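You operate a simulated robot arm through the tools that you are given. There is no shell and no other tool. Be economical: measure what you need, move in short steps, check, and stop when the job is done.

Carry out the task below with a simulated robot arm. There is one attempt and no reset: what you move stays moved.

## Task
Shut the bypass, vent the blue test pot, pump it to 2 bar.
Fine: close the vent before the water plunger is used; set the orange slider to 60.

Only the result counts: the job must be done as asked and must still hold three seconds after the hand-in. Knocking over, shifting, dropping, spilling or breaking anything else fails it.

## Robot
A 6-joint arm with a two-finger parallel gripper, fixed in place. Base frame: the origin is at the foot of the arm, x ahead of it, y to its left, z up. Lengths are in cm, angles in rad, forces in N, time in s.
With the tool pointing down near the work surface it reaches from about 26 to 68 cm from the base axis. Its first joint turns from -1.152 to 1.152 rad. Payload 2.9 kg.
Tool frame: the origin (TCP) lies between the finger pads and is the grasp point; the fingertips stand 3 cm ahead of it; z points along the fingers, y is the line along which they close. The gripper opens to 11 cm. The fingers are 2 cm wide and 1 cm thick; the gripper's body (4.8 by 11.2 cm) begins 5.5 cm behind the TCP.
Orientation is that of the tool frame in the base frame, as a unit quaternion [x, y, z, w]. With the fingers straight down and closing along the base's y, the tool's x points along the base's -x, its y along +y and its z along -z.

## Interface
- The arm moves only by the tool apply_moves. Its argument "plan" is a list of rows, each an object of numbers (a shift or turn left out is 0, a gripper value left out holds the last): "rx", "ry", "rz": the turn, a rotation vector about the base's x, y, z in units of 180 degrees (1.0 is 180 degrees); "dx", "dy", "dz": the shift along the base's x, y, z in units of 200 mm (1.0 is 200 mm); "grip": the finger opening in cm, from 0 to 11. In form: [{"rx": .., "ry": .., "rz": .., "dx": .., "dy": .., "dz": .., "grip": ..}, ...]. A call has 1 to 20 rows; each row is the pose to reach, as a shift and turn from the pose commanded when the call began. A call with a number of a shift or a turn outside -1 to 1 is refused whole. Rows are played at 5 a second. More than 5 cm and 0.15 rad between two rows, or a gripper value outside its range, and nothing of the call is played. Where a pose cannot be reached the arm comes as near as it can. A force on the tool above 70 N (or 10 N above the force at the start of the call, whichever is more), or a blocked arm, ends the call early, and 0.2 s more pass. Each finger travels about 10.8 cm/s and halts on what it meets, pressing with about 24 N; the grip force reading is that of the motor and also rises with nothing between the fingers. The clock runs only during rows and for 0.2 s after the last one: add rows that repeat a pose to give the fingers time. The reply holds the time, the measured pose of the TCP, the force on the tool along the base axes, the opening and the grip force, in the units named above and with some noise, with the torque about the TCP (base axes, N m) and any sound that the robot's microphone picked up, and new pictures: "pictures" is both (left out), scene, wrist or none.
- Cameras (640 x 400 px; columns grow to the right, rows downward): "scene" is fixed at [8.85, 44.2, 139.05]; the picture's right is [-0.65, -0.76, 0.00], its down [-0.39, 0.34, -0.85] and it looks along [0.65, -0.56, -0.52] (base axes); focal length 357 px, centre (320, 200). "wrist" rides on the gripper at [7.2, 1.7, -10.3] in the tool frame; the picture's right is [-0.23, 0.97, 0.00], its down [-0.76, -0.18, -0.62] and it looks along [-0.61, -0.14, 0.78] (tool axes); focal length 222 px, centre (320, 200). There is no depth. A picture from a camera that has moved, and an enlarged one, comes with that camera's place and axes in the base frame and with its lens.
- enlarge(camera, box): a new picture of the part [left, top, right, bottom] of that camera's present view, enlarged. No time passes.
- sign_off(): hands the job in; it is judged then, once.

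Work in short steps. Places have to be worked out from the pictures, the camera data and where the tool is seen: move nearer, look again, correct. Check each grasp and each placing, and mend what went wrong. You have 120 turns and 200 pictures in all, those below and enlarged ones among them. Open the gripper and draw the arm clear of the work before you hand the job in, unless the task says otherwise; then end with one line.

The tools are called as a command line: name --argument value ..., lists and objects as JSON in quotes. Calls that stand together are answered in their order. apply_moves: Moves the arm, as the interface text tells. Its arguments: {"type":"object","properties":{"plan":{"type":"array"},"pictures":{"type":"string","enum":["both","scene","wrist","none"]}},"required":["plan"]} The other tools are called the same way: enlarge (camera, box) takes an enlarged picture of a part of a camera's view; sign_off () hands the job in.

At the start:

```text
t: 0.0
ee_pos: [51.14, -10.47, 113.54]
orientation: [0.0, 1.0, 0.0, 0.0]
ft_force: [-0.6, -0.2, 0.3]
wrist_torque: [-0.01, 0.01, -0.02]
gripper_width: 11.01
grip_force: 0.1
```

scene: 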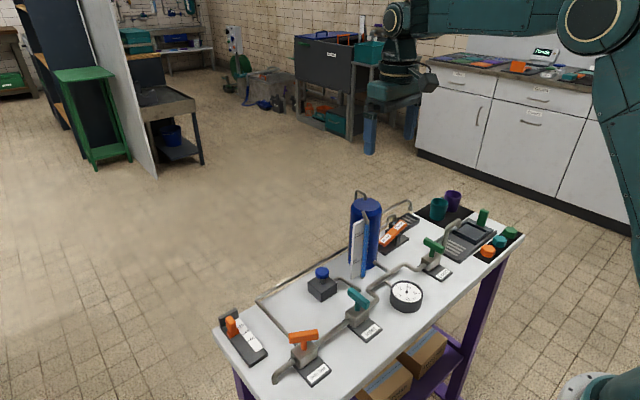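
wrist: 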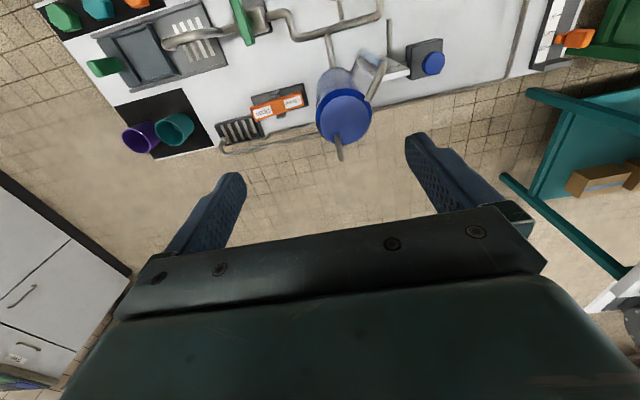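

I'll take closer looks at the bench first to read labels.

enlarge --camera "scene" --box '[210, 270, 390, 390]'

enlarge --camera "scene" --box '[330, 180, 530, 310]'

enlarge --camera "wrist" --box '[30, 0, 330, 170]'

```text
3.33 times, centred on (300, 330) of scene
camera zoom: at [8.85, 44.2, 139.05], right [-0.65, -0.76, 0.0], down [-0.39, 0.34, -0.85], along [0.65, -0.56, -0.52], focal length 1190 px, centre (387, -233)
```

zoom: 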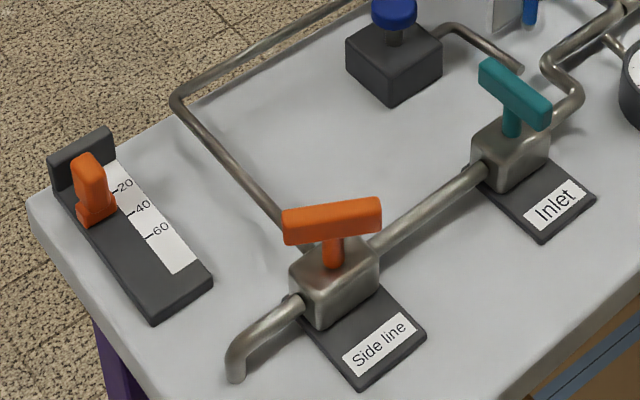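

```text
3.08 times, centred on (430, 245) of scene
camera zoom: at [8.85, 44.2, 139.05], right [-0.65, -0.76, 0.0], down [-0.39, 0.34, -0.85], along [0.65, -0.56, -0.52], focal length 1098 px, centre (-18, 62)
```

zoom: 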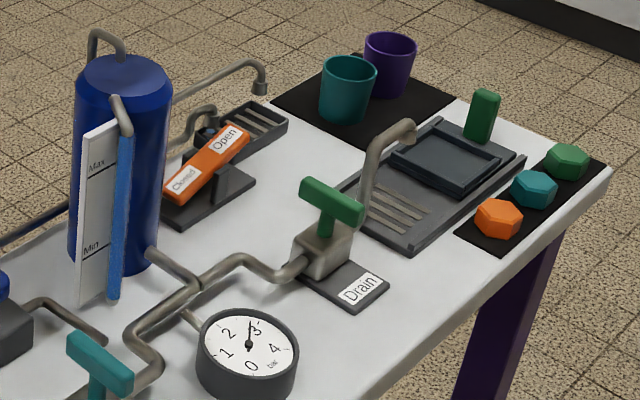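

```text
2.13 times, centred on (180, 85) of wrist
camera zoom: at [44.01, -8.77, 123.75], right [0.23, 0.97, 0.0], down [0.76, -0.18, 0.62], along [0.61, -0.14, -0.78], focal length 474 px, centre (619, 445)
```

zoom: 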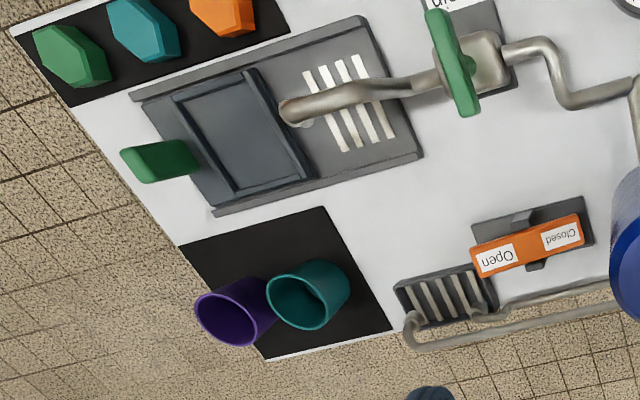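

The bench holds the Side line (bypass), Inlet and Drain valves, the vent rocker, the plunger, the slider and the gauge. I'll pull the arm back and over so the wrist camera sees them better.

apply_moves --plan '[{"dx": -0.2, "dy": 0.15, "grip": 11}, {"dx": -0.4, "dy": 0.3}, {"dx": -0.6, "dy": 0.45}, {"dx": -0.75, "dy": 0.65}, {"dx": -0.85, "dy": 0.85}, {"dx": -0.85, "dy": 1.0}]'

```text
t: 1.4
ee_pos: [34.23, 9.64, 113.39]
orientation: [0.001, 1.0, 0.0, 0.0]
ft_force: [1.2, -0.2, -0.9]
wrist_torque: [-0.03, -0.01, 0.02]
gripper_width: 11.01
grip_force: 0.1
camera wrist: at [27.06, 11.27, 123.71], right [0.23, 0.97, 0.0], down [0.76, -0.18, 0.62], along [0.61, -0.14, -0.78], focal length 222 px, centre (320, 200)
```

scene: 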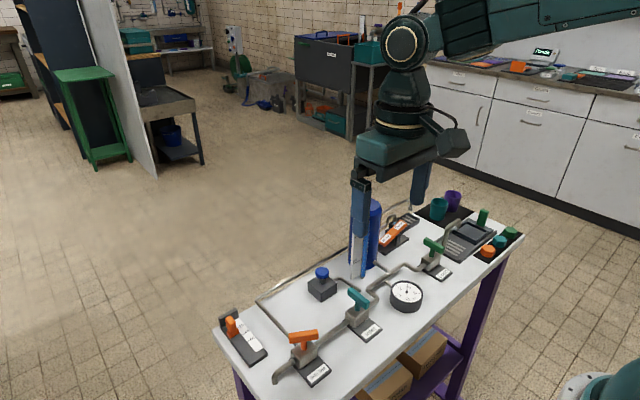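
wrist: 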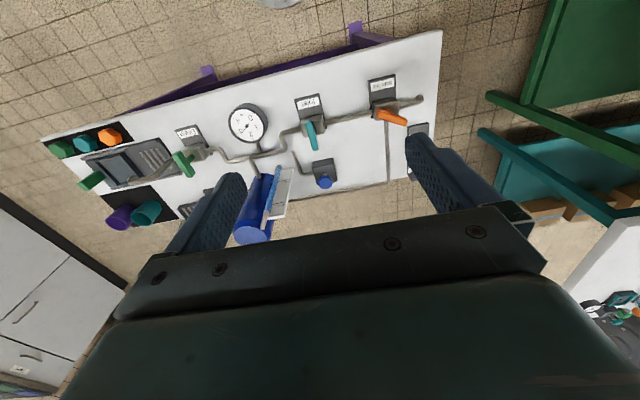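

enlarge --camera "wrist" --box '[220, 60, 440, 200]'

enlarge --camera "scene" --box '[300, 250, 440, 340]'

```text
2.86 times, centred on (330, 130) of wrist
camera zoom: at [27.06, 11.27, 123.71], right [0.23, 0.97, 0.0], down [0.76, -0.18, 0.62], along [0.61, -0.14, -0.78], focal length 635 px, centre (291, 400)
```

zoom: 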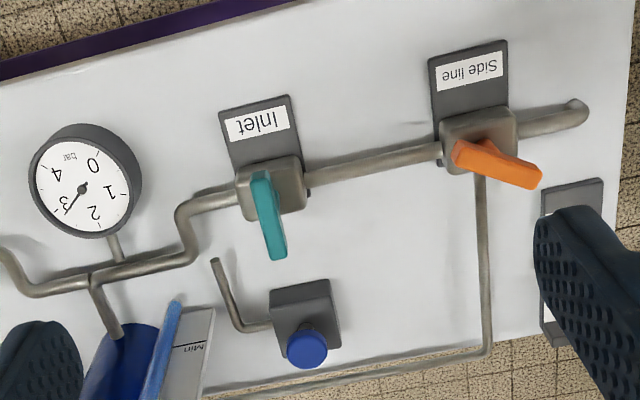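

```text
4.44 times, centred on (370, 295) of scene
camera zoom: at [8.84, 44.2, 139.05], right [-0.65, -0.76, 0.0], down [-0.39, 0.34, -0.85], along [0.65, -0.56, -0.52], focal length 1587 px, centre (98, -222)
```

zoom: 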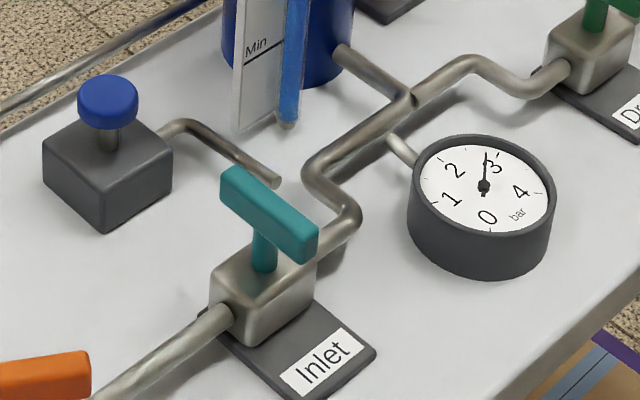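

The gauge reads about 2.8 bar, and the Side line handle sits at about 58° from +x, partly open, near [41.8, 20.1, 87]. I'll move above it with the fingers turned to grip across the bar.

apply_moves --plan '[{"dx": 0.05, "dy": 0.066, "dz": -0.1, "rz": 0.04, "grip": 6}, {"dx": 0.1, "dy": 0.13, "dz": -0.2, "rz": 0.081}, {"dx": 0.15, "dy": 0.2, "dz": -0.3, "rz": 0.122}, {"dx": 0.2, "dy": 0.26, "dz": -0.4, "rz": 0.163}, {"dx": 0.25, "dy": 0.33, "dz": -0.5, "rz": 0.203}, {"dx": 0.3, "dy": 0.4, "dz": -0.6, "rz": 0.244}, {"dx": 0.34, "dy": 0.46, "dz": -0.7, "rz": 0.285}, {"dx": 0.38, "dy": 0.525, "dz": -0.8, "rz": 0.325}, {"dx": 0.38, "dy": 0.525, "dz": -0.9, "rz": 0.325}]'

```text
t: 3.4
ee_pos: [41.67, 19.98, 95.52]
orientation: [-0.489, 0.872, 0.0, -0.001]
ft_force: [0.6, -0.2, -0.1]
wrist_torque: [-0.04, 0.01, 0.04]
gripper_width: 5.99
grip_force: 0.0
camera wrist: at [36.61, 14.69, 105.77], right [-0.71, 0.7, 0.0], down [0.55, 0.56, 0.62], along [0.44, 0.44, -0.78], focal length 222 px, centre (320, 200)
```

scene: 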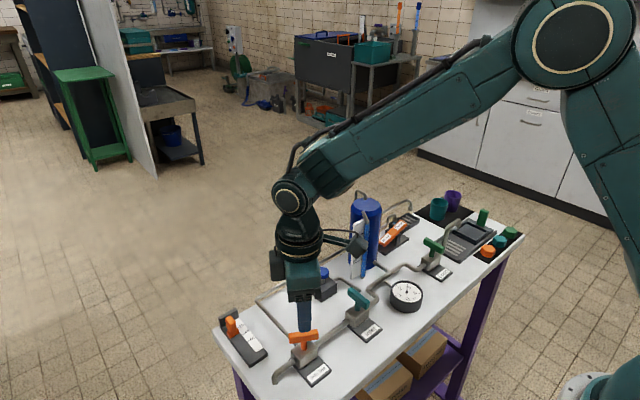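
wrist: 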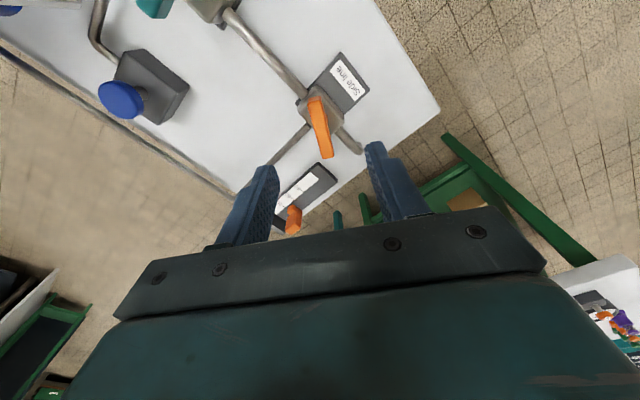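

The bar centre works out to about [41.65, 19.8], right under the TCP. I'll descend and close on it.

apply_moves --plan '[{"dy": -0.005, "dz": -0.15}, {"dy": -0.005, "dz": -0.3}, {"dy": -0.005, "dz": -0.4}, {"dy": -0.005, "dz": -0.4, "grip": 0}, {"dy": -0.005, "dz": -0.4, "grip": 0}, {"dy": -0.005, "dz": -0.4, "grip": 0}]'

```text
t: 4.8
ee_pos: [41.47, 20.01, 87.42]
orientation: [-0.49, 0.872, 0.001, -0.002]
ft_force: [-19.5, 12.7, 0.7]
wrist_torque: [0.07, -0.69, -0.03]
gripper_width: 1.21
grip_force: 45.2
camera wrist: at [36.52, 14.74, 97.72], right [-0.71, 0.7, 0.0], down [0.55, 0.56, 0.62], along [0.43, 0.45, -0.78], focal length 222 px, centre (320, 200)
```

scene: 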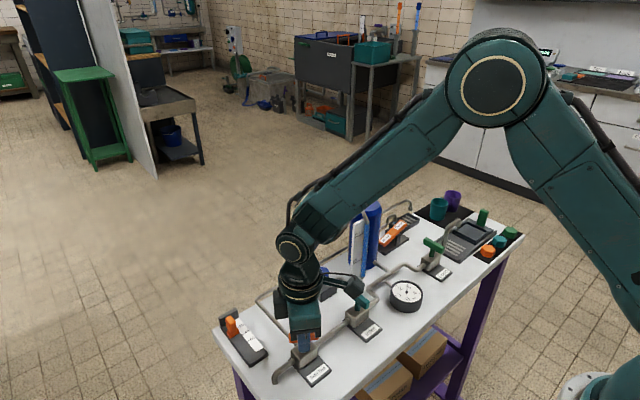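
wrist: 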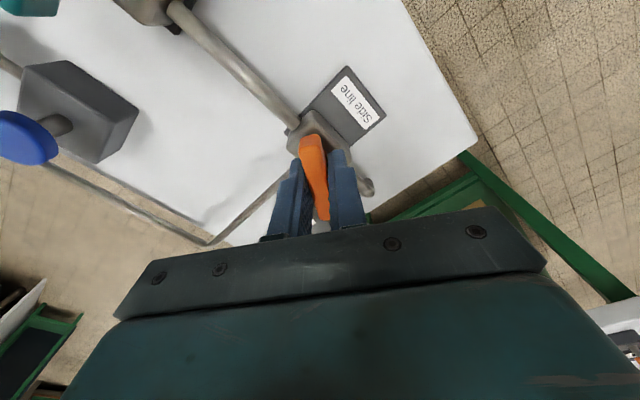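

The bar is held (1.2 cm), with a small sideways offset, so I'll shift the commanded position a little and turn the handle clockwise.

apply_moves --plan '[{"dx": -0.01, "dy": 0.006}, {"dx": -0.01, "dy": 0.006, "rz": -0.04}, {"dx": -0.01, "dy": 0.006, "rz": -0.08}, {"dx": -0.01, "dy": 0.006, "rz": -0.12}, {"dx": -0.01, "dy": 0.006, "rz": -0.16}, {"dx": -0.01, "dy": 0.006, "rz": -0.2}, {"dx": -0.01, "dy": 0.006, "rz": -0.24}, {"dx": -0.01, "dy": 0.006, "rz": -0.28}, {"dx": -0.01, "dy": 0.006, "rz": -0.3}, {"dx": -0.01, "dy": 0.006, "rz": -0.32}]'

```text
t: 7.0
ee_pos: [41.59, 19.96, 87.49]
orientation: [-0.006, 1.0, 0.0, 0.0]
ft_force: [7.3, -3.0, -19.3]
wrist_torque: [0.2, -0.25, 0.02]
gripper_width: 1.18
grip_force: 45.2
camera wrist: at [34.45, 21.61, 97.71], right [0.22, 0.98, 0.0], down [0.76, -0.17, 0.62], along [0.61, -0.14, -0.78], focal length 222 px, centre (320, 200)
```

scene: 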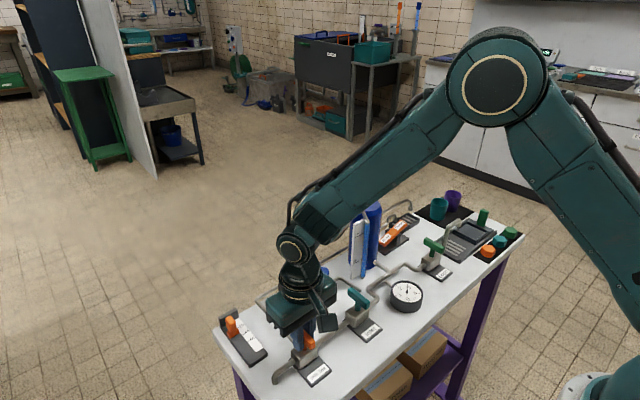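
wrist: 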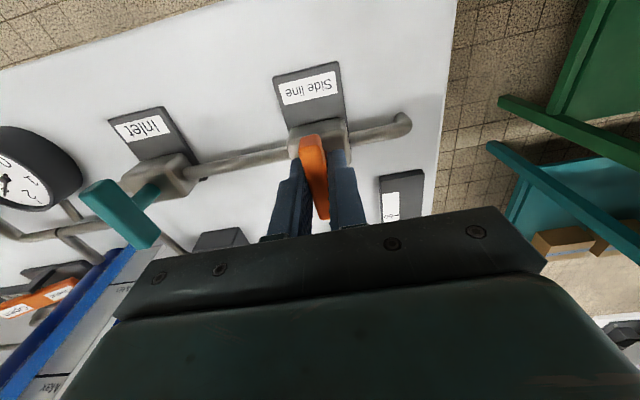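

The handle turned freely with no stop felt. I'll release, rise and check its angle against the Inlet handle.

apply_moves --plan '[{"grip": 5}, {"grip": 5}, {"dz": 0.2}, {"dz": 0.4}, {"dz": 0.6}, {"dz": 0.75, "dx": -0.1}, {"dz": 0.75, "dx": -0.3}]'

enlarge --camera "wrist" --box '[140, 60, 400, 220]'

enlarge --camera "scene" --box '[210, 270, 440, 390]'

```text
t: 8.6
ee_pos: [35.67, 20.07, 102.42]
orientation: [-0.008, 1.0, 0.001, 0.0]
ft_force: [-0.4, 0.0, 0.9]
wrist_torque: [-0.01, -0.01, 0.03]
gripper_width: 4.99
grip_force: 0.1
camera wrist: at [28.38, 21.72, 112.63], right [0.21, 0.98, 0.0], down [0.76, -0.17, 0.62], along [0.61, -0.13, -0.78], focal length 222 px, centre (320, 200)
```

scene: 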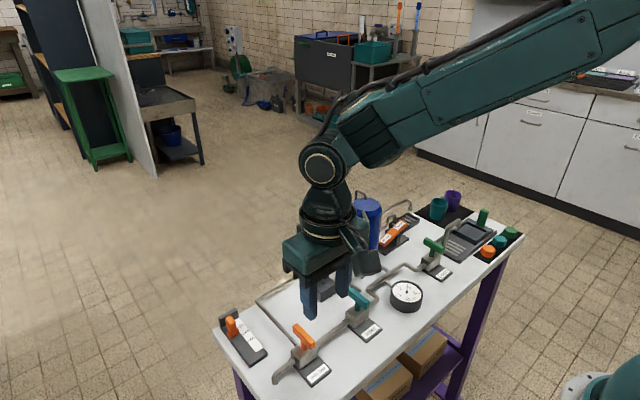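
wrist: 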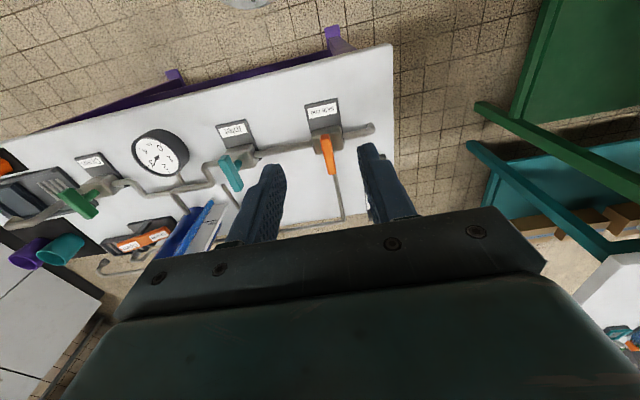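

```text
2.46 times, centred on (270, 140) of wrist
camera zoom: at [28.38, 21.72, 112.63], right [0.21, 0.98, 0.0], down [0.76, -0.17, 0.62], along [0.61, -0.13, -0.78], focal length 547 px, centre (443, 348)
```

zoom: 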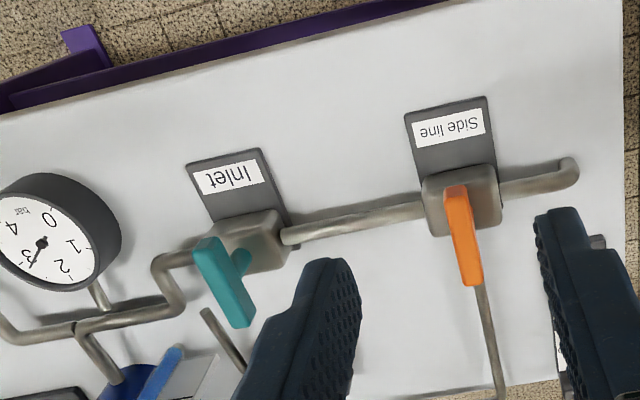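

```text
2.78 times, centred on (325, 330) of scene
camera zoom: at [8.85, 44.2, 139.05], right [-0.65, -0.76, 0.0], down [-0.39, 0.34, -0.85], along [0.65, -0.56, -0.52], focal length 993 px, centre (306, -162)
```

zoom: 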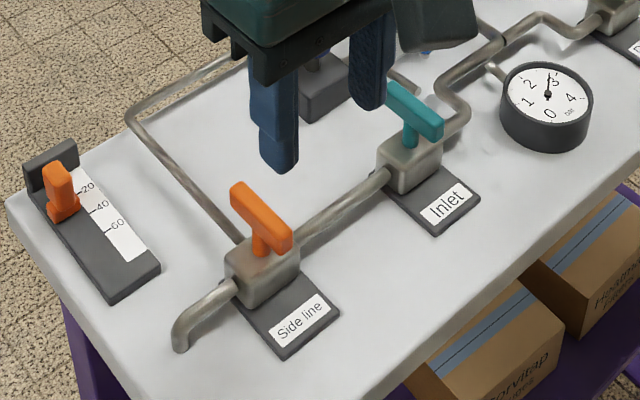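

Side line is now perpendicular to its pipe, so it's shut. Next is the slider; I'll move clear and zoom on the slider and the vent rocker.

apply_moves --plan '[{"dx": 0.1, "dy": 0.12, "dz": 0.05}, {"dx": 0.2, "dy": 0.25, "dz": 0.05}]' --pictures "wrist"

enlarge --camera "scene" --box '[210, 300, 274, 370]'

enlarge --camera "scene" --box '[360, 200, 430, 260]'

```text
t: 9.2
ee_pos: [39.4, 24.95, 103.54]
orientation: [-0.008, 1.0, 0.001, 0.0]
ft_force: [0.5, 0.1, 0.7]
wrist_torque: [0.0, -0.01, 0.02]
gripper_width: 5.03
grip_force: 0.1
camera wrist: at [32.36, 26.62, 113.72], right [0.21, 0.98, 0.0], down [0.76, -0.17, 0.62], along [0.61, -0.13, -0.78], focal length 222 px, centre (320, 200)
```

wrist: 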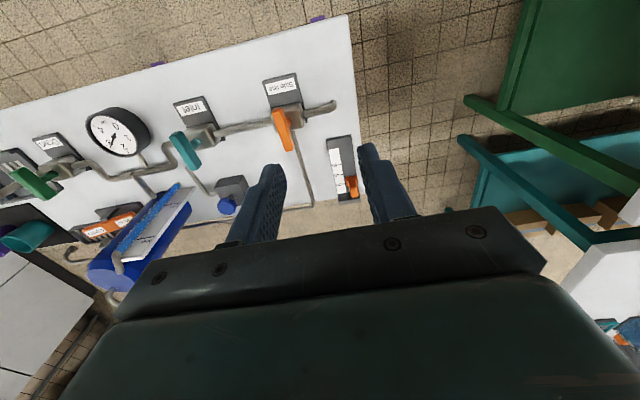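

```text
5.71 times, centred on (242, 335) of scene
camera zoom: at [8.84, 44.2, 139.05], right [-0.65, -0.76, 0.0], down [-0.39, 0.34, -0.85], along [0.65, -0.56, -0.52], focal length 2040 px, centre (766, -571)
```

zoom: 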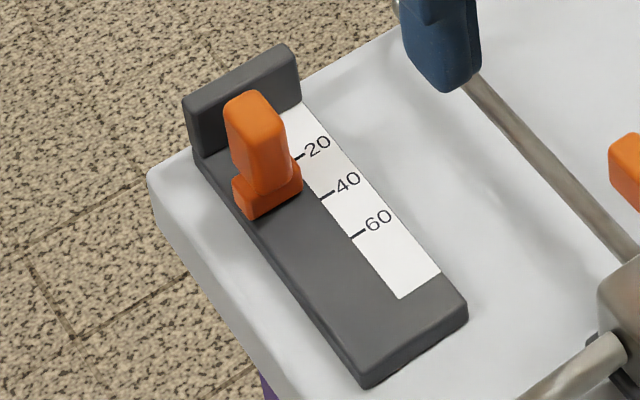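

```text
6.67 times, centred on (395, 230) of scene
camera zoom: at [8.84, 44.2, 139.05], right [-0.65, -0.76, 0.0], down [-0.39, 0.34, -0.85], along [0.65, -0.56, -0.52], focal length 2380 px, centre (-180, 0)
```

zoom: 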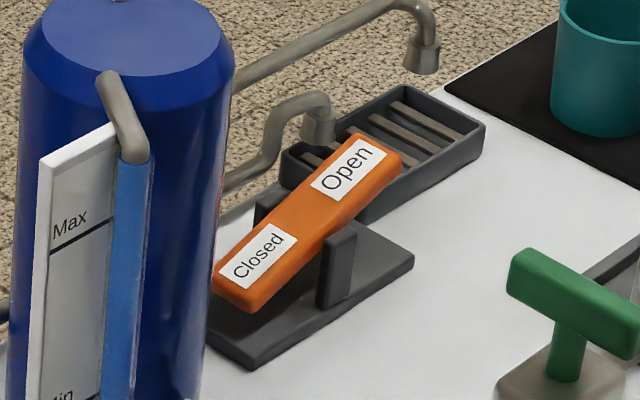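

Slider ticks run about 2 cm per 20 along −x, with 60 at x≈51.1; the knob is near x≈55, y≈27.2. I'll get closer for a clear wrist view.

apply_moves --plan '[{"dx": 0.15, "dy": 0.04, "dz": -0.05}, {"dx": 0.3, "dy": 0.08, "dz": -0.1}, {"dx": 0.45, "dy": 0.11, "dz": -0.2}, {"dx": 0.45, "dy": 0.11, "dz": -0.3}]' --pictures "none"

enlarge --camera "wrist" --box '[220, 60, 420, 240]'

enlarge --camera "scene" --box '[200, 270, 300, 370]'

```text
t: 10.2
ee_pos: [48.55, 27.26, 97.41]
orientation: [-0.007, 1.0, 0.0, -0.001]
ft_force: [-0.1, 0.1, -1.0]
wrist_torque: [-0.02, 0.02, -0.02]
gripper_width: 5.01
grip_force: 0.1
```

```text
2.22 times, centred on (320, 150) of wrist
camera zoom: at [41.39, 28.85, 107.71], right [0.21, 0.98, 0.0], down [0.77, -0.17, 0.62], along [0.61, -0.13, -0.78], focal length 494 px, centre (320, 311)
```

zoom: 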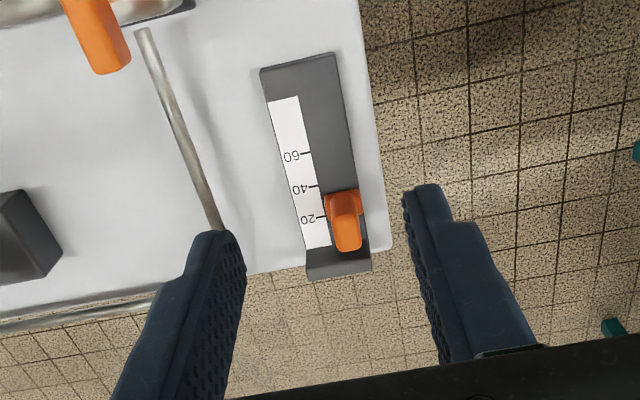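

```text
4.00 times, centred on (250, 320) of scene
camera zoom: at [8.85, 44.2, 139.05], right [-0.65, -0.76, 0.0], down [-0.39, 0.34, -0.85], along [0.65, -0.56, -0.52], focal length 1428 px, centre (600, -280)
```

zoom: 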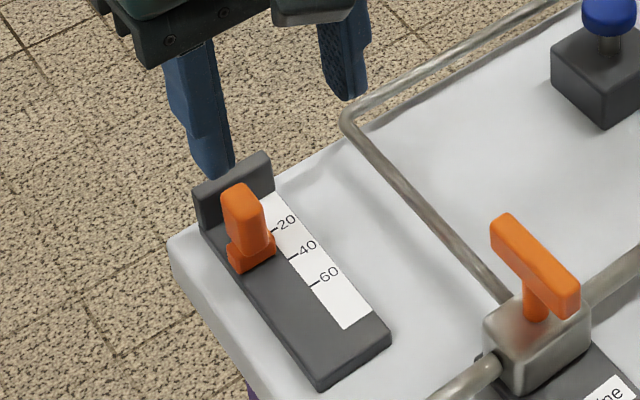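

The knob is centred near [54.1, 27.5], top about z 87, so roughly 30 now; it needs about −3 cm. I'll go down over it and grip.

apply_moves --plan '[{"dx": 0.14, "dy": 0.01}, {"dx": 0.275, "dy": 0.01, "dz": -0.1}, {"dx": 0.275, "dy": 0.01, "dz": -0.3}, {"dx": 0.275, "dy": 0.01, "dz": -0.45}, {"dx": 0.275, "dy": 0.01, "dz": -0.55}, {"dx": 0.275, "dy": 0.01, "dz": -0.55}]'

enlarge --camera "scene" --box '[200, 290, 290, 370]'

```text
t: 11.6
ee_pos: [53.94, 27.37, 86.53]
orientation: [-0.008, 1.0, -0.001, -0.001]
ft_force: [0.8, 0.7, 0.1]
wrist_torque: [-0.01, 0.03, 0.01]
gripper_width: 5.02
grip_force: 0.1
camera wrist: at [46.86, 29.01, 96.69], right [0.21, 0.98, 0.0], down [0.76, -0.17, 0.62], along [0.61, -0.13, -0.78], focal length 222 px, centre (320, 200)
```

scene: 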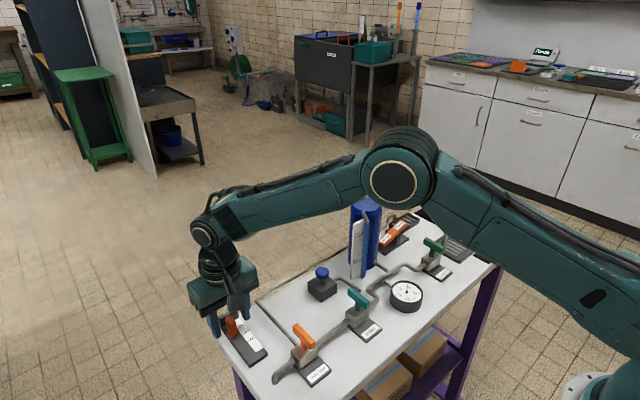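
wrist: 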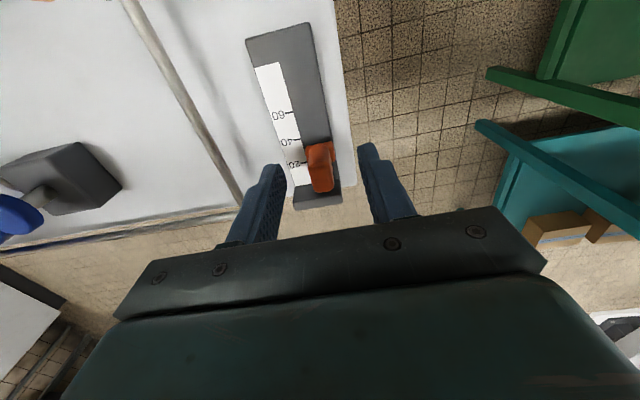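

```text
5.00 times, centred on (245, 330) of scene
camera zoom: at [8.85, 44.2, 139.05], right [-0.65, -0.76, 0.0], down [-0.39, 0.34, -0.85], along [0.65, -0.56, -0.52], focal length 1785 px, centre (695, -450)
```

zoom: 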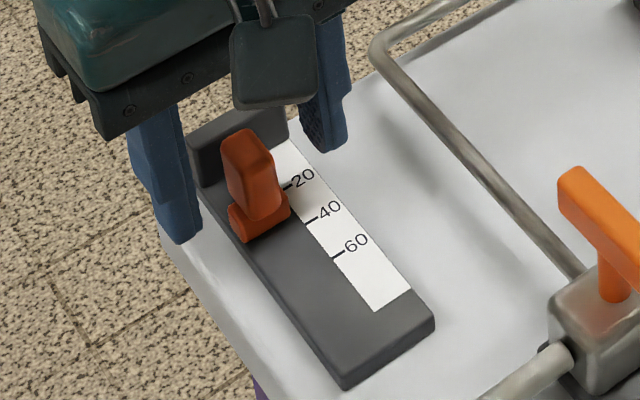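

Knob lies between the pads in the wrist view, so I'll close on it.

apply_moves --plan '[{"grip": 0}, {"grip": 0}, {"grip": 0}]' --pictures "wrist"

```text
t: 12.4
ee_pos: [53.93, 27.48, 86.5]
orientation: [-0.008, 1.0, 0.0, 0.0]
ft_force: [-0.4, 6.0, -2.8]
wrist_torque: [0.08, -0.24, -0.55]
gripper_width: 1.36
grip_force: 45.0
camera wrist: at [46.84, 29.06, 96.7], right [0.21, 0.98, 0.0], down [0.76, -0.17, 0.62], along [0.61, -0.13, -0.78], focal length 222 px, centre (320, 200)
```

wrist: 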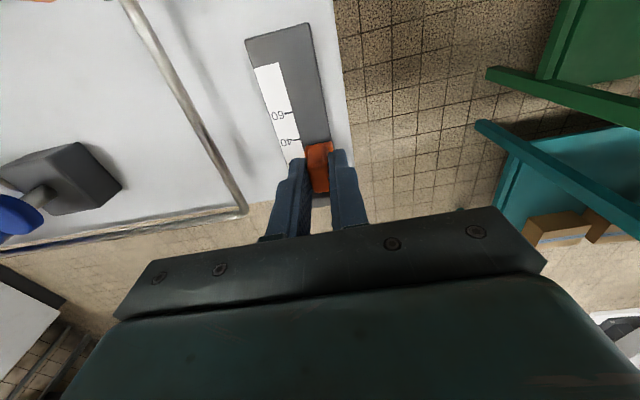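

Gripped at 1.4 cm. I'll drag it −2.7 cm gently, then check against the tick.

apply_moves --plan '[{"dx": -0.03, "dy": 0.004}, {"dx": -0.06, "dy": 0.004}, {"dx": -0.09, "dy": 0.004}, {"dx": -0.12, "dy": 0.004}, {"dx": -0.135, "dy": 0.004}, {"dx": -0.135, "dy": 0.004}]' --pictures "wrist"

enlarge --camera "scene" --box '[210, 310, 274, 370]'

enlarge --camera "wrist" --box '[260, 90, 380, 210]'

```text
t: 13.8
ee_pos: [51.35, 27.37, 86.48]
orientation: [-0.007, 1.0, 0.0, 0.0]
ft_force: [0.4, -4.3, -5.1]
wrist_torque: [-0.05, -0.55, -0.54]
gripper_width: 1.33
grip_force: 44.6
camera wrist: at [44.18, 29.09, 96.71], right [0.21, 0.98, 0.0], down [0.77, -0.17, 0.62], along [0.61, -0.13, -0.78], focal length 222 px, centre (320, 200)
```

wrist: 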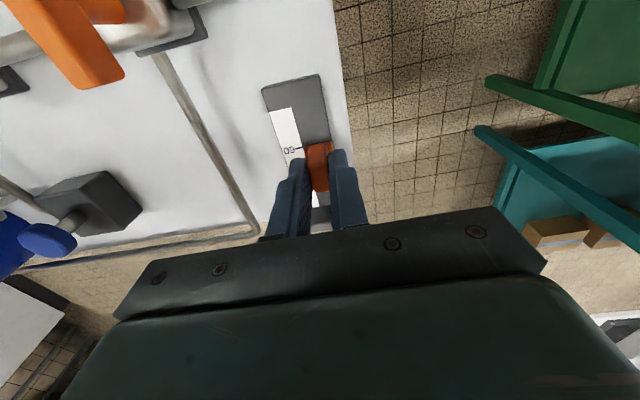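

```text
6.67 times, centred on (242, 340) of scene
camera zoom: at [8.85, 44.19, 139.05], right [-0.65, -0.76, 0.0], down [-0.39, 0.34, -0.85], along [0.65, -0.56, -0.52], focal length 2380 px, centre (840, -733)
```

zoom: 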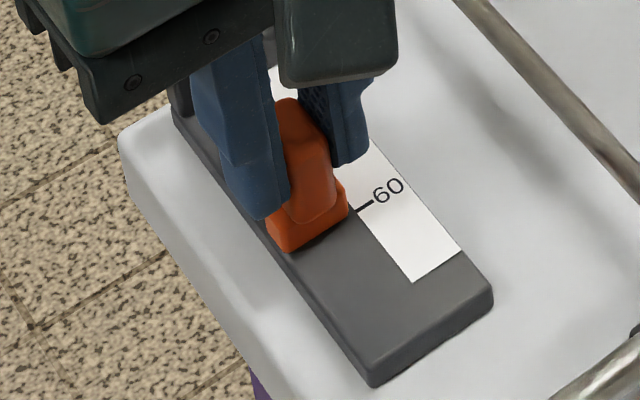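

```text
3.33 times, centred on (320, 150) of wrist
camera zoom: at [44.18, 29.09, 96.71], right [0.21, 0.98, 0.0], down [0.77, -0.17, 0.62], along [0.61, -0.13, -0.78], focal length 740 px, centre (320, 367)
```

zoom: 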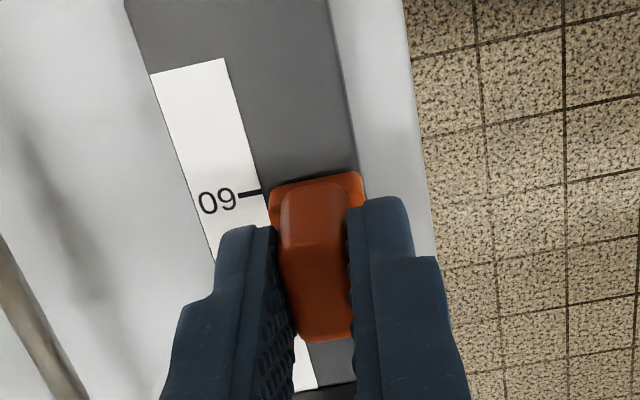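

The front edge of the knob base is at the 60 tick, so the centre needs to go on about 0.7 cm. I'll drag that, release and lift to look.

apply_moves --plan '[{"dx": -0.02}, {"dx": -0.034}, {"dx": -0.034}, {"dx": -0.034, "grip": 5}, {"dx": -0.034, "grip": 5}, {"dx": -0.034, "dz": 0.2}, {"dx": -0.034, "dz": 0.4}, {"dx": -0.1, "dz": 0.5}, {"dx": -0.2, "dz": 0.5}]' --pictures "none"

enlarge --camera "scene" --box '[210, 310, 274, 370]'

enlarge --camera "wrist" --box '[260, 60, 400, 200]'

```text
t: 15.8
ee_pos: [47.28, 27.61, 96.53]
orientation: [-0.008, 1.0, 0.0, 0.0]
ft_force: [-0.5, 0.0, -0.3]
wrist_torque: [0.02, -0.01, -0.02]
gripper_width: 4.99
grip_force: 0.0
```

```text
6.67 times, centred on (242, 340) of scene
camera zoom: at [8.85, 44.2, 139.05], right [-0.65, -0.76, 0.0], down [-0.39, 0.34, -0.85], along [0.65, -0.56, -0.52], focal length 2380 px, centre (840, -733)
```

zoom: 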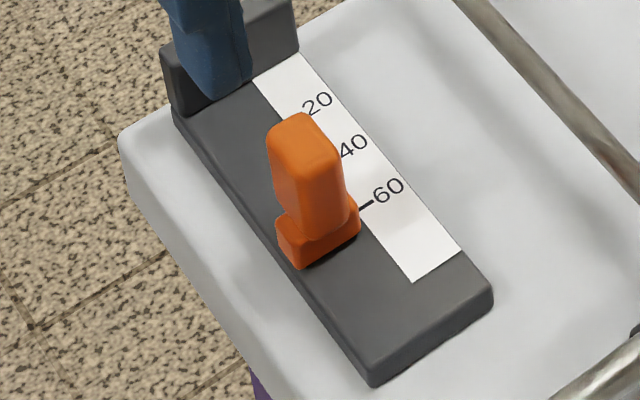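

```text
2.86 times, centred on (330, 130) of wrist
camera zoom: at [40.16, 29.14, 106.75], right [0.21, 0.98, 0.0], down [0.76, -0.17, 0.62], along [0.61, -0.13, -0.78], focal length 635 px, centre (291, 400)
```

zoom: 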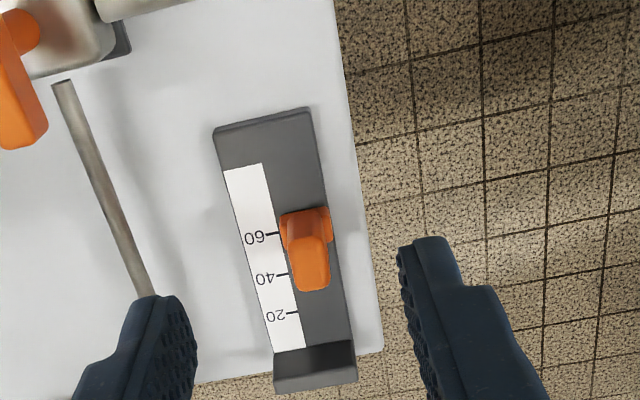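

enlarge --camera "wrist" --box '[305, 115, 355, 165]'

enlarge --camera "scene" --box '[232, 322, 256, 346]'

```text
8.00 times, centred on (330, 140) of wrist
camera zoom: at [40.16, 29.14, 106.75], right [0.21, 0.98, 0.0], down [0.76, -0.17, 0.62], along [0.61, -0.13, -0.78], focal length 1777 px, centre (240, 680)
```

zoom: 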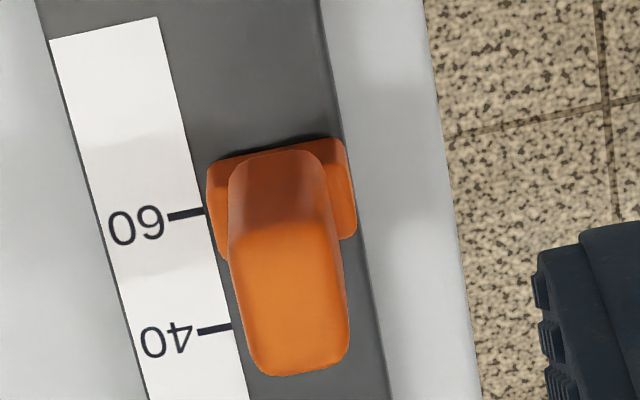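

```text
16.00 times, centred on (244, 334) of scene
camera zoom: at [8.85, 44.2, 139.05], right [-0.65, -0.76, 0.0], down [-0.39, 0.34, -0.85], along [0.65, -0.56, -0.52], focal length 5712 px, centre (1536, -1944)
```

zoom: 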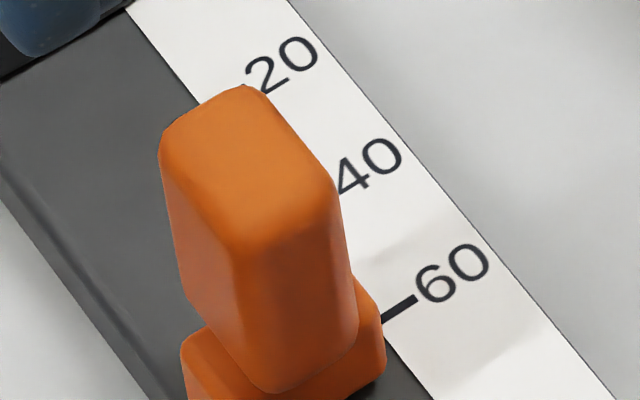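

The knob base is centred on the 60 tick within about 1–2 units. Next is the vent rocker, so I'll travel around on the near side, raised.

apply_moves --plan '[{"dx": -0.1, "dz": 0.15}, {"dx": -0.2, "dy": -0.1, "dz": 0.25}, {"dx": -0.25, "dy": -0.3, "dz": 0.3}, {"dx": -0.25, "dy": -0.5, "dz": 0.3}, {"dx": -0.25, "dy": -0.7, "dz": 0.3}, {"dx": -0.25, "dy": -0.9, "dz": 0.3}, {"dx": -0.25, "dy": -1.0, "dz": 0.3}]' --pictures "none"

apply_moves --plan '[{"dy": -0.2}, {"dy": -0.4}, {"dy": -0.6}, {"dy": -0.8}, {"dy": -1.0, "grip": 0}]' --pictures "none"

apply_moves --plan '[{"dy": -0.15, "dz": -0.1}, {"dy": -0.36, "dz": -0.2}, {"dy": -0.36, "dz": -0.3}]'

```text
t: 17.4
ee_pos: [42.35, 7.56, 102.42]
orientation: [-0.007, 1.0, 0.001, -0.002]
ft_force: [0.5, 0.4, -0.3]
wrist_torque: [0.02, 0.03, 0.02]
gripper_width: 4.96
grip_force: 0.0
```

```text
t: 18.6
ee_pos: [42.38, -12.53, 102.47]
orientation: [-0.008, 1.0, 0.0, 0.0]
ft_force: [1.4, 0.5, 0.3]
wrist_torque: [0.04, 0.01, 0.0]
gripper_width: 0.0
grip_force: 24.4
```

```text
t: 19.4
ee_pos: [42.23, -19.75, 96.56]
orientation: [-0.009, 1.0, 0.0, -0.001]
ft_force: [0.3, -1.5, -1.1]
wrist_torque: [0.02, -0.03, 0.0]
gripper_width: 0.0
grip_force: 24.2
camera wrist: at [35.15, -18.1, 106.69], right [0.21, 0.98, 0.0], down [0.76, -0.17, 0.62], along [0.61, -0.13, -0.78], focal length 222 px, centre (320, 200)
```

scene: 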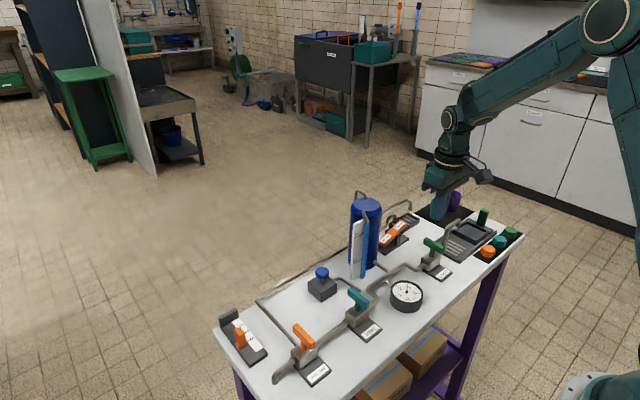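
wrist: 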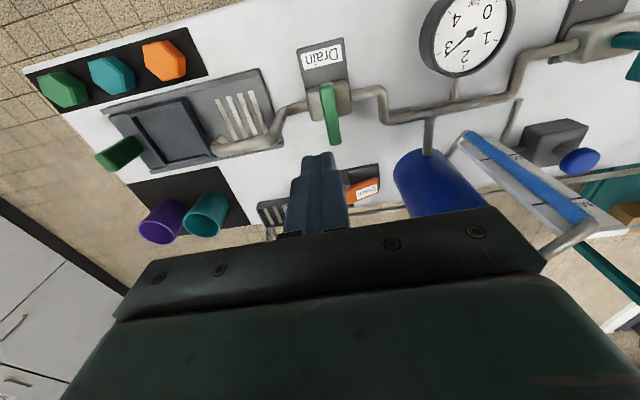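

Now I'll go above the raised "Open" end and check from the scene camera.

apply_moves --plan '[{"dx": 0.2, "dy": -0.05}, {"dx": 0.4, "dy": -0.05}, {"dx": 0.54, "dy": -0.05}, {"dx": 0.54, "dy": -0.05, "dz": -0.15}]' --pictures "wrist"

enlarge --camera "scene" --box '[350, 180, 450, 260]'

```text
t: 20.4
ee_pos: [53.07, -20.63, 93.62]
orientation: [-0.007, 1.0, 0.0, 0.001]
ft_force: [-0.2, 0.8, -0.4]
wrist_torque: [0.02, -0.01, -0.01]
gripper_width: 0.0
grip_force: 24.0
camera wrist: at [45.97, -19.05, 103.81], right [0.21, 0.98, 0.0], down [0.76, -0.17, 0.62], along [0.61, -0.13, -0.78], focal length 222 px, centre (320, 200)
```

wrist: 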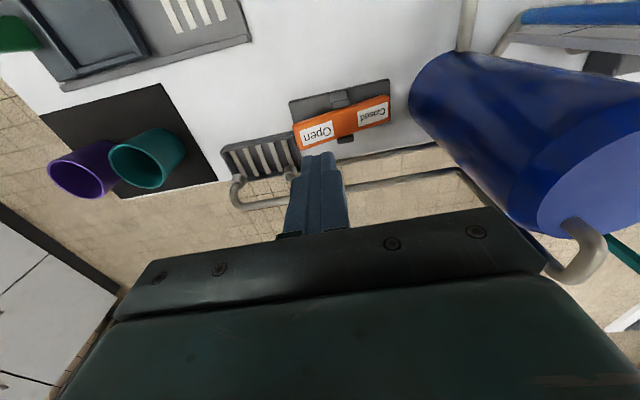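

```text
5.00 times, centred on (400, 220) of scene
camera zoom: at [8.85, 44.2, 139.05], right [-0.65, -0.76, 0.0], down [-0.39, 0.34, -0.85], along [0.65, -0.56, -0.52], focal length 1785 px, centre (-80, 100)
```

zoom: 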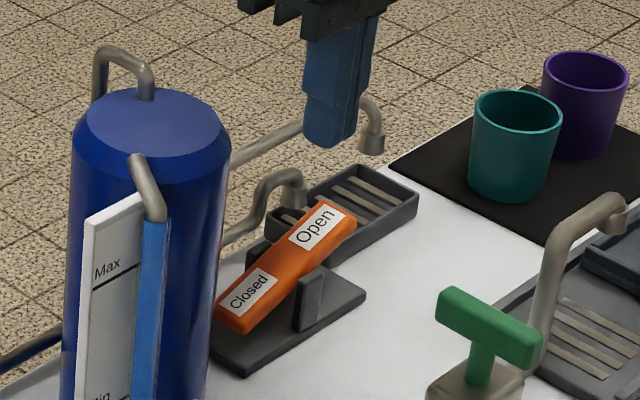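

Open end centre is at about [52.8, −20.7, 86.4], directly below the fingers. I'll press down gradually with the closed fingers.

apply_moves --plan '[{"dx": -0.01, "dy": -0.015, "dz": -0.1}, {"dx": -0.01, "dy": -0.015, "dz": -0.18}, {"dx": -0.01, "dy": -0.015, "dz": -0.23}, {"dx": -0.01, "dy": -0.015, "dz": -0.27}, {"dx": -0.01, "dy": -0.015, "dz": -0.31}]' --pictures "none"

enlarge --camera "scene" --box '[350, 180, 450, 310]'

```text
t: 21.6
ee_pos: [53.03, -20.92, 87.3]
orientation: [-0.007, 1.0, 0.0, 0.0]
ft_force: [0.8, -1.3, 0.9]
wrist_torque: [-0.05, 0.0, 0.01]
gripper_width: 0.0
grip_force: 24.1
```

```text
3.08 times, centred on (400, 245) of scene
camera zoom: at [8.85, 44.2, 139.05], right [-0.65, -0.76, 0.0], down [-0.39, 0.34, -0.85], along [0.65, -0.56, -0.52], focal length 1098 px, centre (74, 62)
```

zoom: 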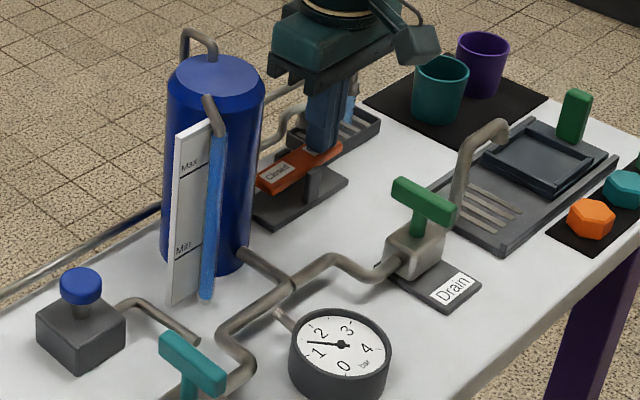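

The lever moved and the gauge is falling. I'll press a little further to seat it and watch.

apply_moves --plan '[{"dz": -0.02}, {"dz": -0.04}, {"dz": -0.055}]' --pictures "none"

enlarge --camera "scene" --box '[350, 180, 450, 310]'

```text
t: 22.4
ee_pos: [52.97, -20.99, 86.63]
orientation: [-0.007, 1.0, -0.001, 0.002]
ft_force: [-15.7, -1.7, 42.7]
wrist_torque: [0.32, 0.45, 0.12]
gripper_width: 0.0
grip_force: 24.3
```

```text
3.08 times, centred on (400, 245) of scene
camera zoom: at [8.74, 44.23, 139.05], right [-0.65, -0.76, 0.0], down [-0.39, 0.34, -0.85], along [0.65, -0.56, -0.52], focal length 1098 px, centre (74, 62)
```

zoom: 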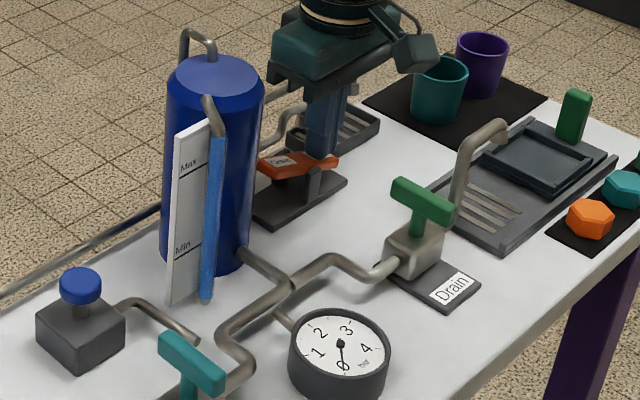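

The gauge is at 0 and the rocker bottomed out at Open. I'll lift off and check that it holds.

apply_moves --plan '[{"dz": 0.1}, {"dz": 0.25}, {"dz": 0.35}, {"dz": 0.35}, {"dz": 0.35}]' --pictures "wrist"

enlarge --camera "scene" --box '[340, 180, 440, 310]'

```text
t: 23.6
ee_pos: [52.87, -20.96, 93.32]
orientation: [-0.008, 1.0, 0.001, -0.001]
ft_force: [-0.9, -0.2, 0.2]
wrist_torque: [0.01, -0.02, -0.02]
gripper_width: 0.0
grip_force: 24.5
camera wrist: at [45.82, -19.37, 103.46], right [0.21, 0.98, 0.0], down [0.76, -0.17, 0.62], along [0.61, -0.13, -0.78], focal length 222 px, centre (320, 200)
```

wrist: 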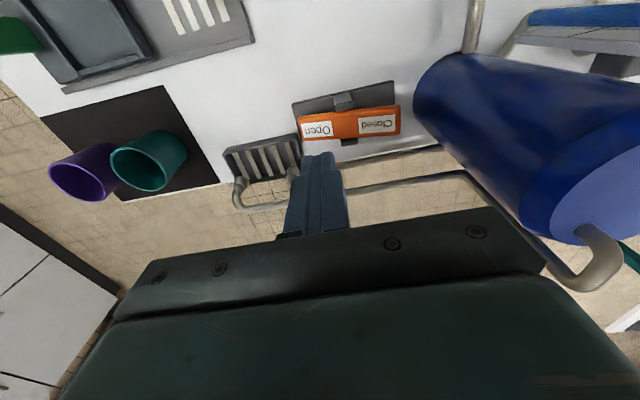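

```text
3.08 times, centred on (390, 245) of scene
camera zoom: at [8.85, 44.2, 139.05], right [-0.65, -0.76, 0.0], down [-0.39, 0.34, -0.85], along [0.65, -0.56, -0.52], focal length 1098 px, centre (105, 62)
```

zoom: 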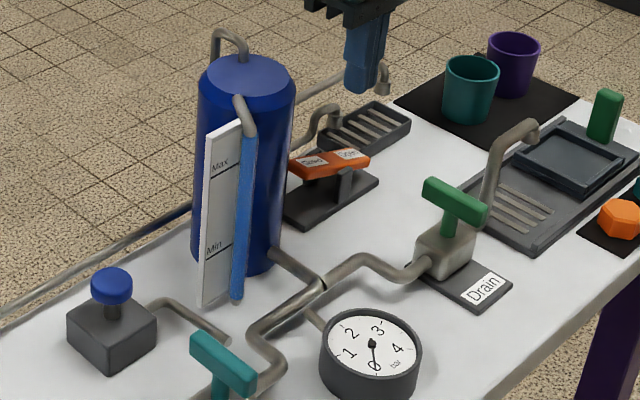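

Vented: the gauge is at 0 and the rocker holds Open. To press the Closed end beside the pot, I'll turn the gripper 90° so its slim side faces the pot and the camera faces away.

apply_moves --plan '[{"rz": 0.045, "dz": 0.05}, {"rz": 0.09, "dz": 0.1}, {"rz": 0.135, "dz": 0.1}, {"rz": 0.18, "dz": 0.1}, {"rz": 0.225, "dz": 0.1}, {"rz": 0.27, "dz": 0.1}, {"rz": 0.315, "dz": 0.1}, {"rz": 0.36, "dz": 0.1}, {"rz": 0.405, "dz": 0.1}, {"rz": 0.45, "dz": 0.1}, {"rz": 0.495, "dz": 0.1}, {"rz": 0.495, "dz": 0.1, "dy": 0.1}, {"rz": 0.495, "dz": 0.1, "dy": 0.245}]'

enlarge --camera "scene" --box '[340, 160, 440, 260]'

```text
t: 26.4
ee_pos: [53.03, -15.96, 95.15]
orientation: [0.707, -0.707, -0.001, 0.0]
ft_force: [0.2, 0.0, -1.0]
wrist_torque: [-0.02, -0.01, 0.02]
gripper_width: 0.01
grip_force: 23.4
camera wrist: at [51.42, -23.24, 105.48], right [-0.97, 0.23, 0.0], down [0.18, 0.76, 0.62], along [0.14, 0.61, -0.78], focal length 222 px, centre (320, 200)
```

scene: 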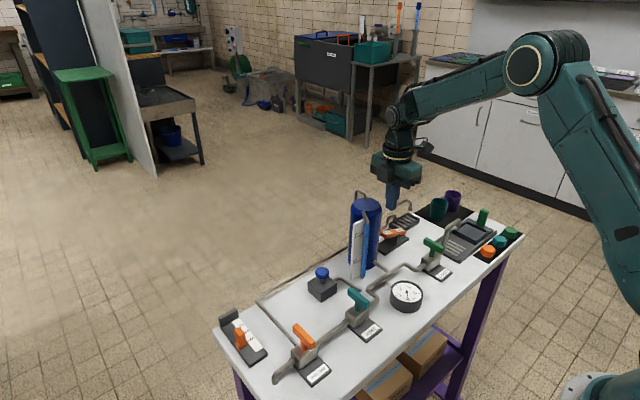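
wrist: 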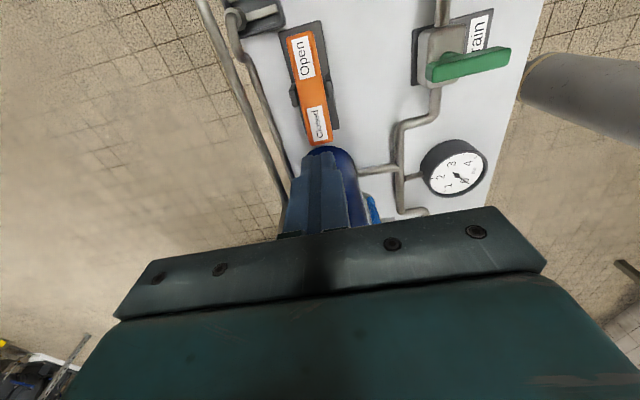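

```text
4.00 times, centred on (390, 210) of scene
camera zoom: at [8.85, 44.2, 139.05], right [-0.65, -0.76, 0.0], down [-0.39, 0.34, -0.85], along [0.65, -0.56, -0.52], focal length 1428 px, centre (40, 160)
```

zoom: 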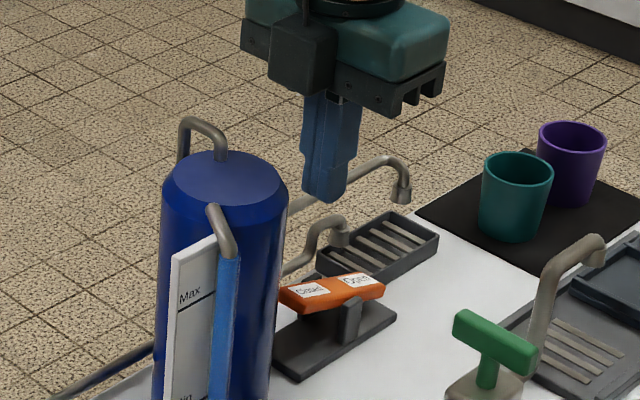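

A bracket on the pot side of the hand would hit the pot, so I'll turn back and tilt the tool instead, with the hand leaning to −y and the tips pointing towards +y.

apply_moves --plan '[{"dy": -0.15, "dz": 0.05}, {"dy": -0.3, "dz": 0.1, "rz": -0.045}, {"dy": -0.3, "dz": 0.1, "rz": -0.09}, {"dy": -0.3, "dz": 0.1, "rz": -0.135}, {"dy": -0.3, "dz": 0.1, "rz": -0.18}, {"dy": -0.3, "dz": 0.1, "rz": -0.225}, {"dy": -0.3, "dz": 0.1, "rz": -0.27}, {"dy": -0.3, "dz": 0.1, "rz": -0.315}, {"dy": -0.3, "dz": 0.1, "rz": -0.36}, {"dy": -0.3, "dz": 0.1, "rz": -0.405}, {"dy": -0.3, "dz": 0.1, "rz": -0.45}, {"dy": -0.3, "dz": 0.1, "rz": -0.495}]' --pictures "none"

apply_moves --plan '[{"rx": 0.04}, {"rx": 0.08}, {"rx": 0.12}, {"rx": 0.155}, {"rx": 0.155, "dy": 0.15, "dz": -0.05}, {"rx": 0.155, "dy": 0.27, "dz": -0.1}]'

enlarge --camera "scene" --box '[340, 160, 440, 260]'

```text
t: 29.0
ee_pos: [52.98, -22.05, 97.23]
orientation: [-0.005, 1.0, 0.0, 0.001]
ft_force: [0.0, -0.5, 0.1]
wrist_torque: [0.01, 0.0, -0.03]
gripper_width: 0.02
grip_force: 24.1
```

```text
t: 30.4
ee_pos: [52.76, -16.69, 95.22]
orientation: [-0.007, 0.971, 0.241, 0.001]
ft_force: [-0.4, -0.6, 1.0]
wrist_torque: [0.0, 0.0, 0.02]
gripper_width: 0.01
grip_force: 23.8
out of reach, approached as far as the arm can: row 4
camera wrist: at [45.77, -20.08, 104.97], right [0.21, 0.86, 0.46], down [0.76, -0.44, 0.47], along [0.61, 0.25, -0.75], focal length 222 px, centre (320, 200)
```

scene: 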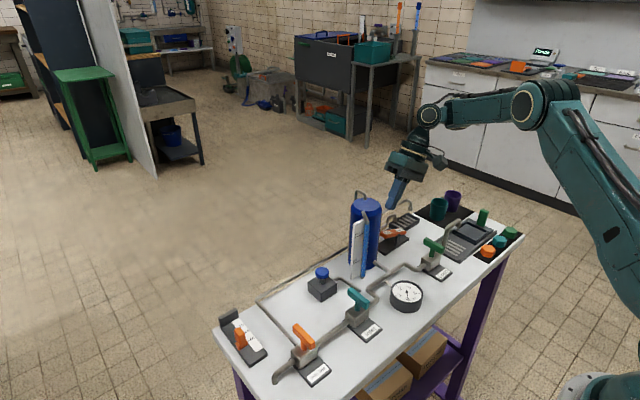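
wrist: 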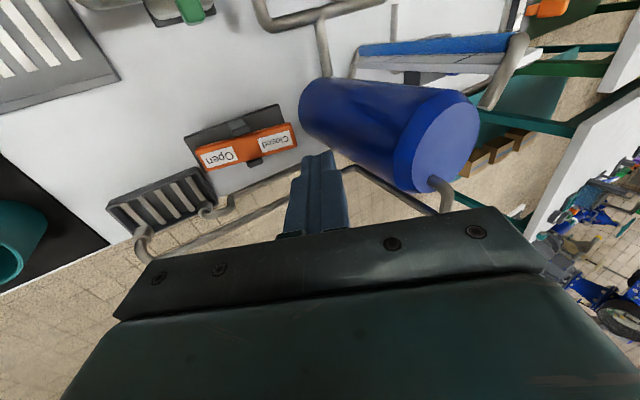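

```text
4.00 times, centred on (390, 210) of scene
camera zoom: at [8.85, 44.2, 139.05], right [-0.65, -0.76, 0.0], down [-0.39, 0.34, -0.85], along [0.65, -0.56, -0.52], focal length 1428 px, centre (40, 160)
```

zoom: 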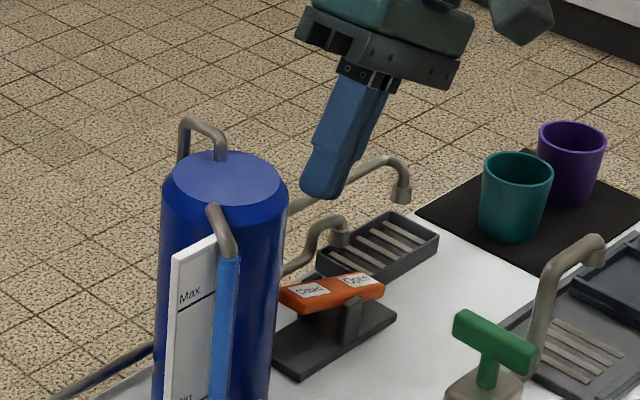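

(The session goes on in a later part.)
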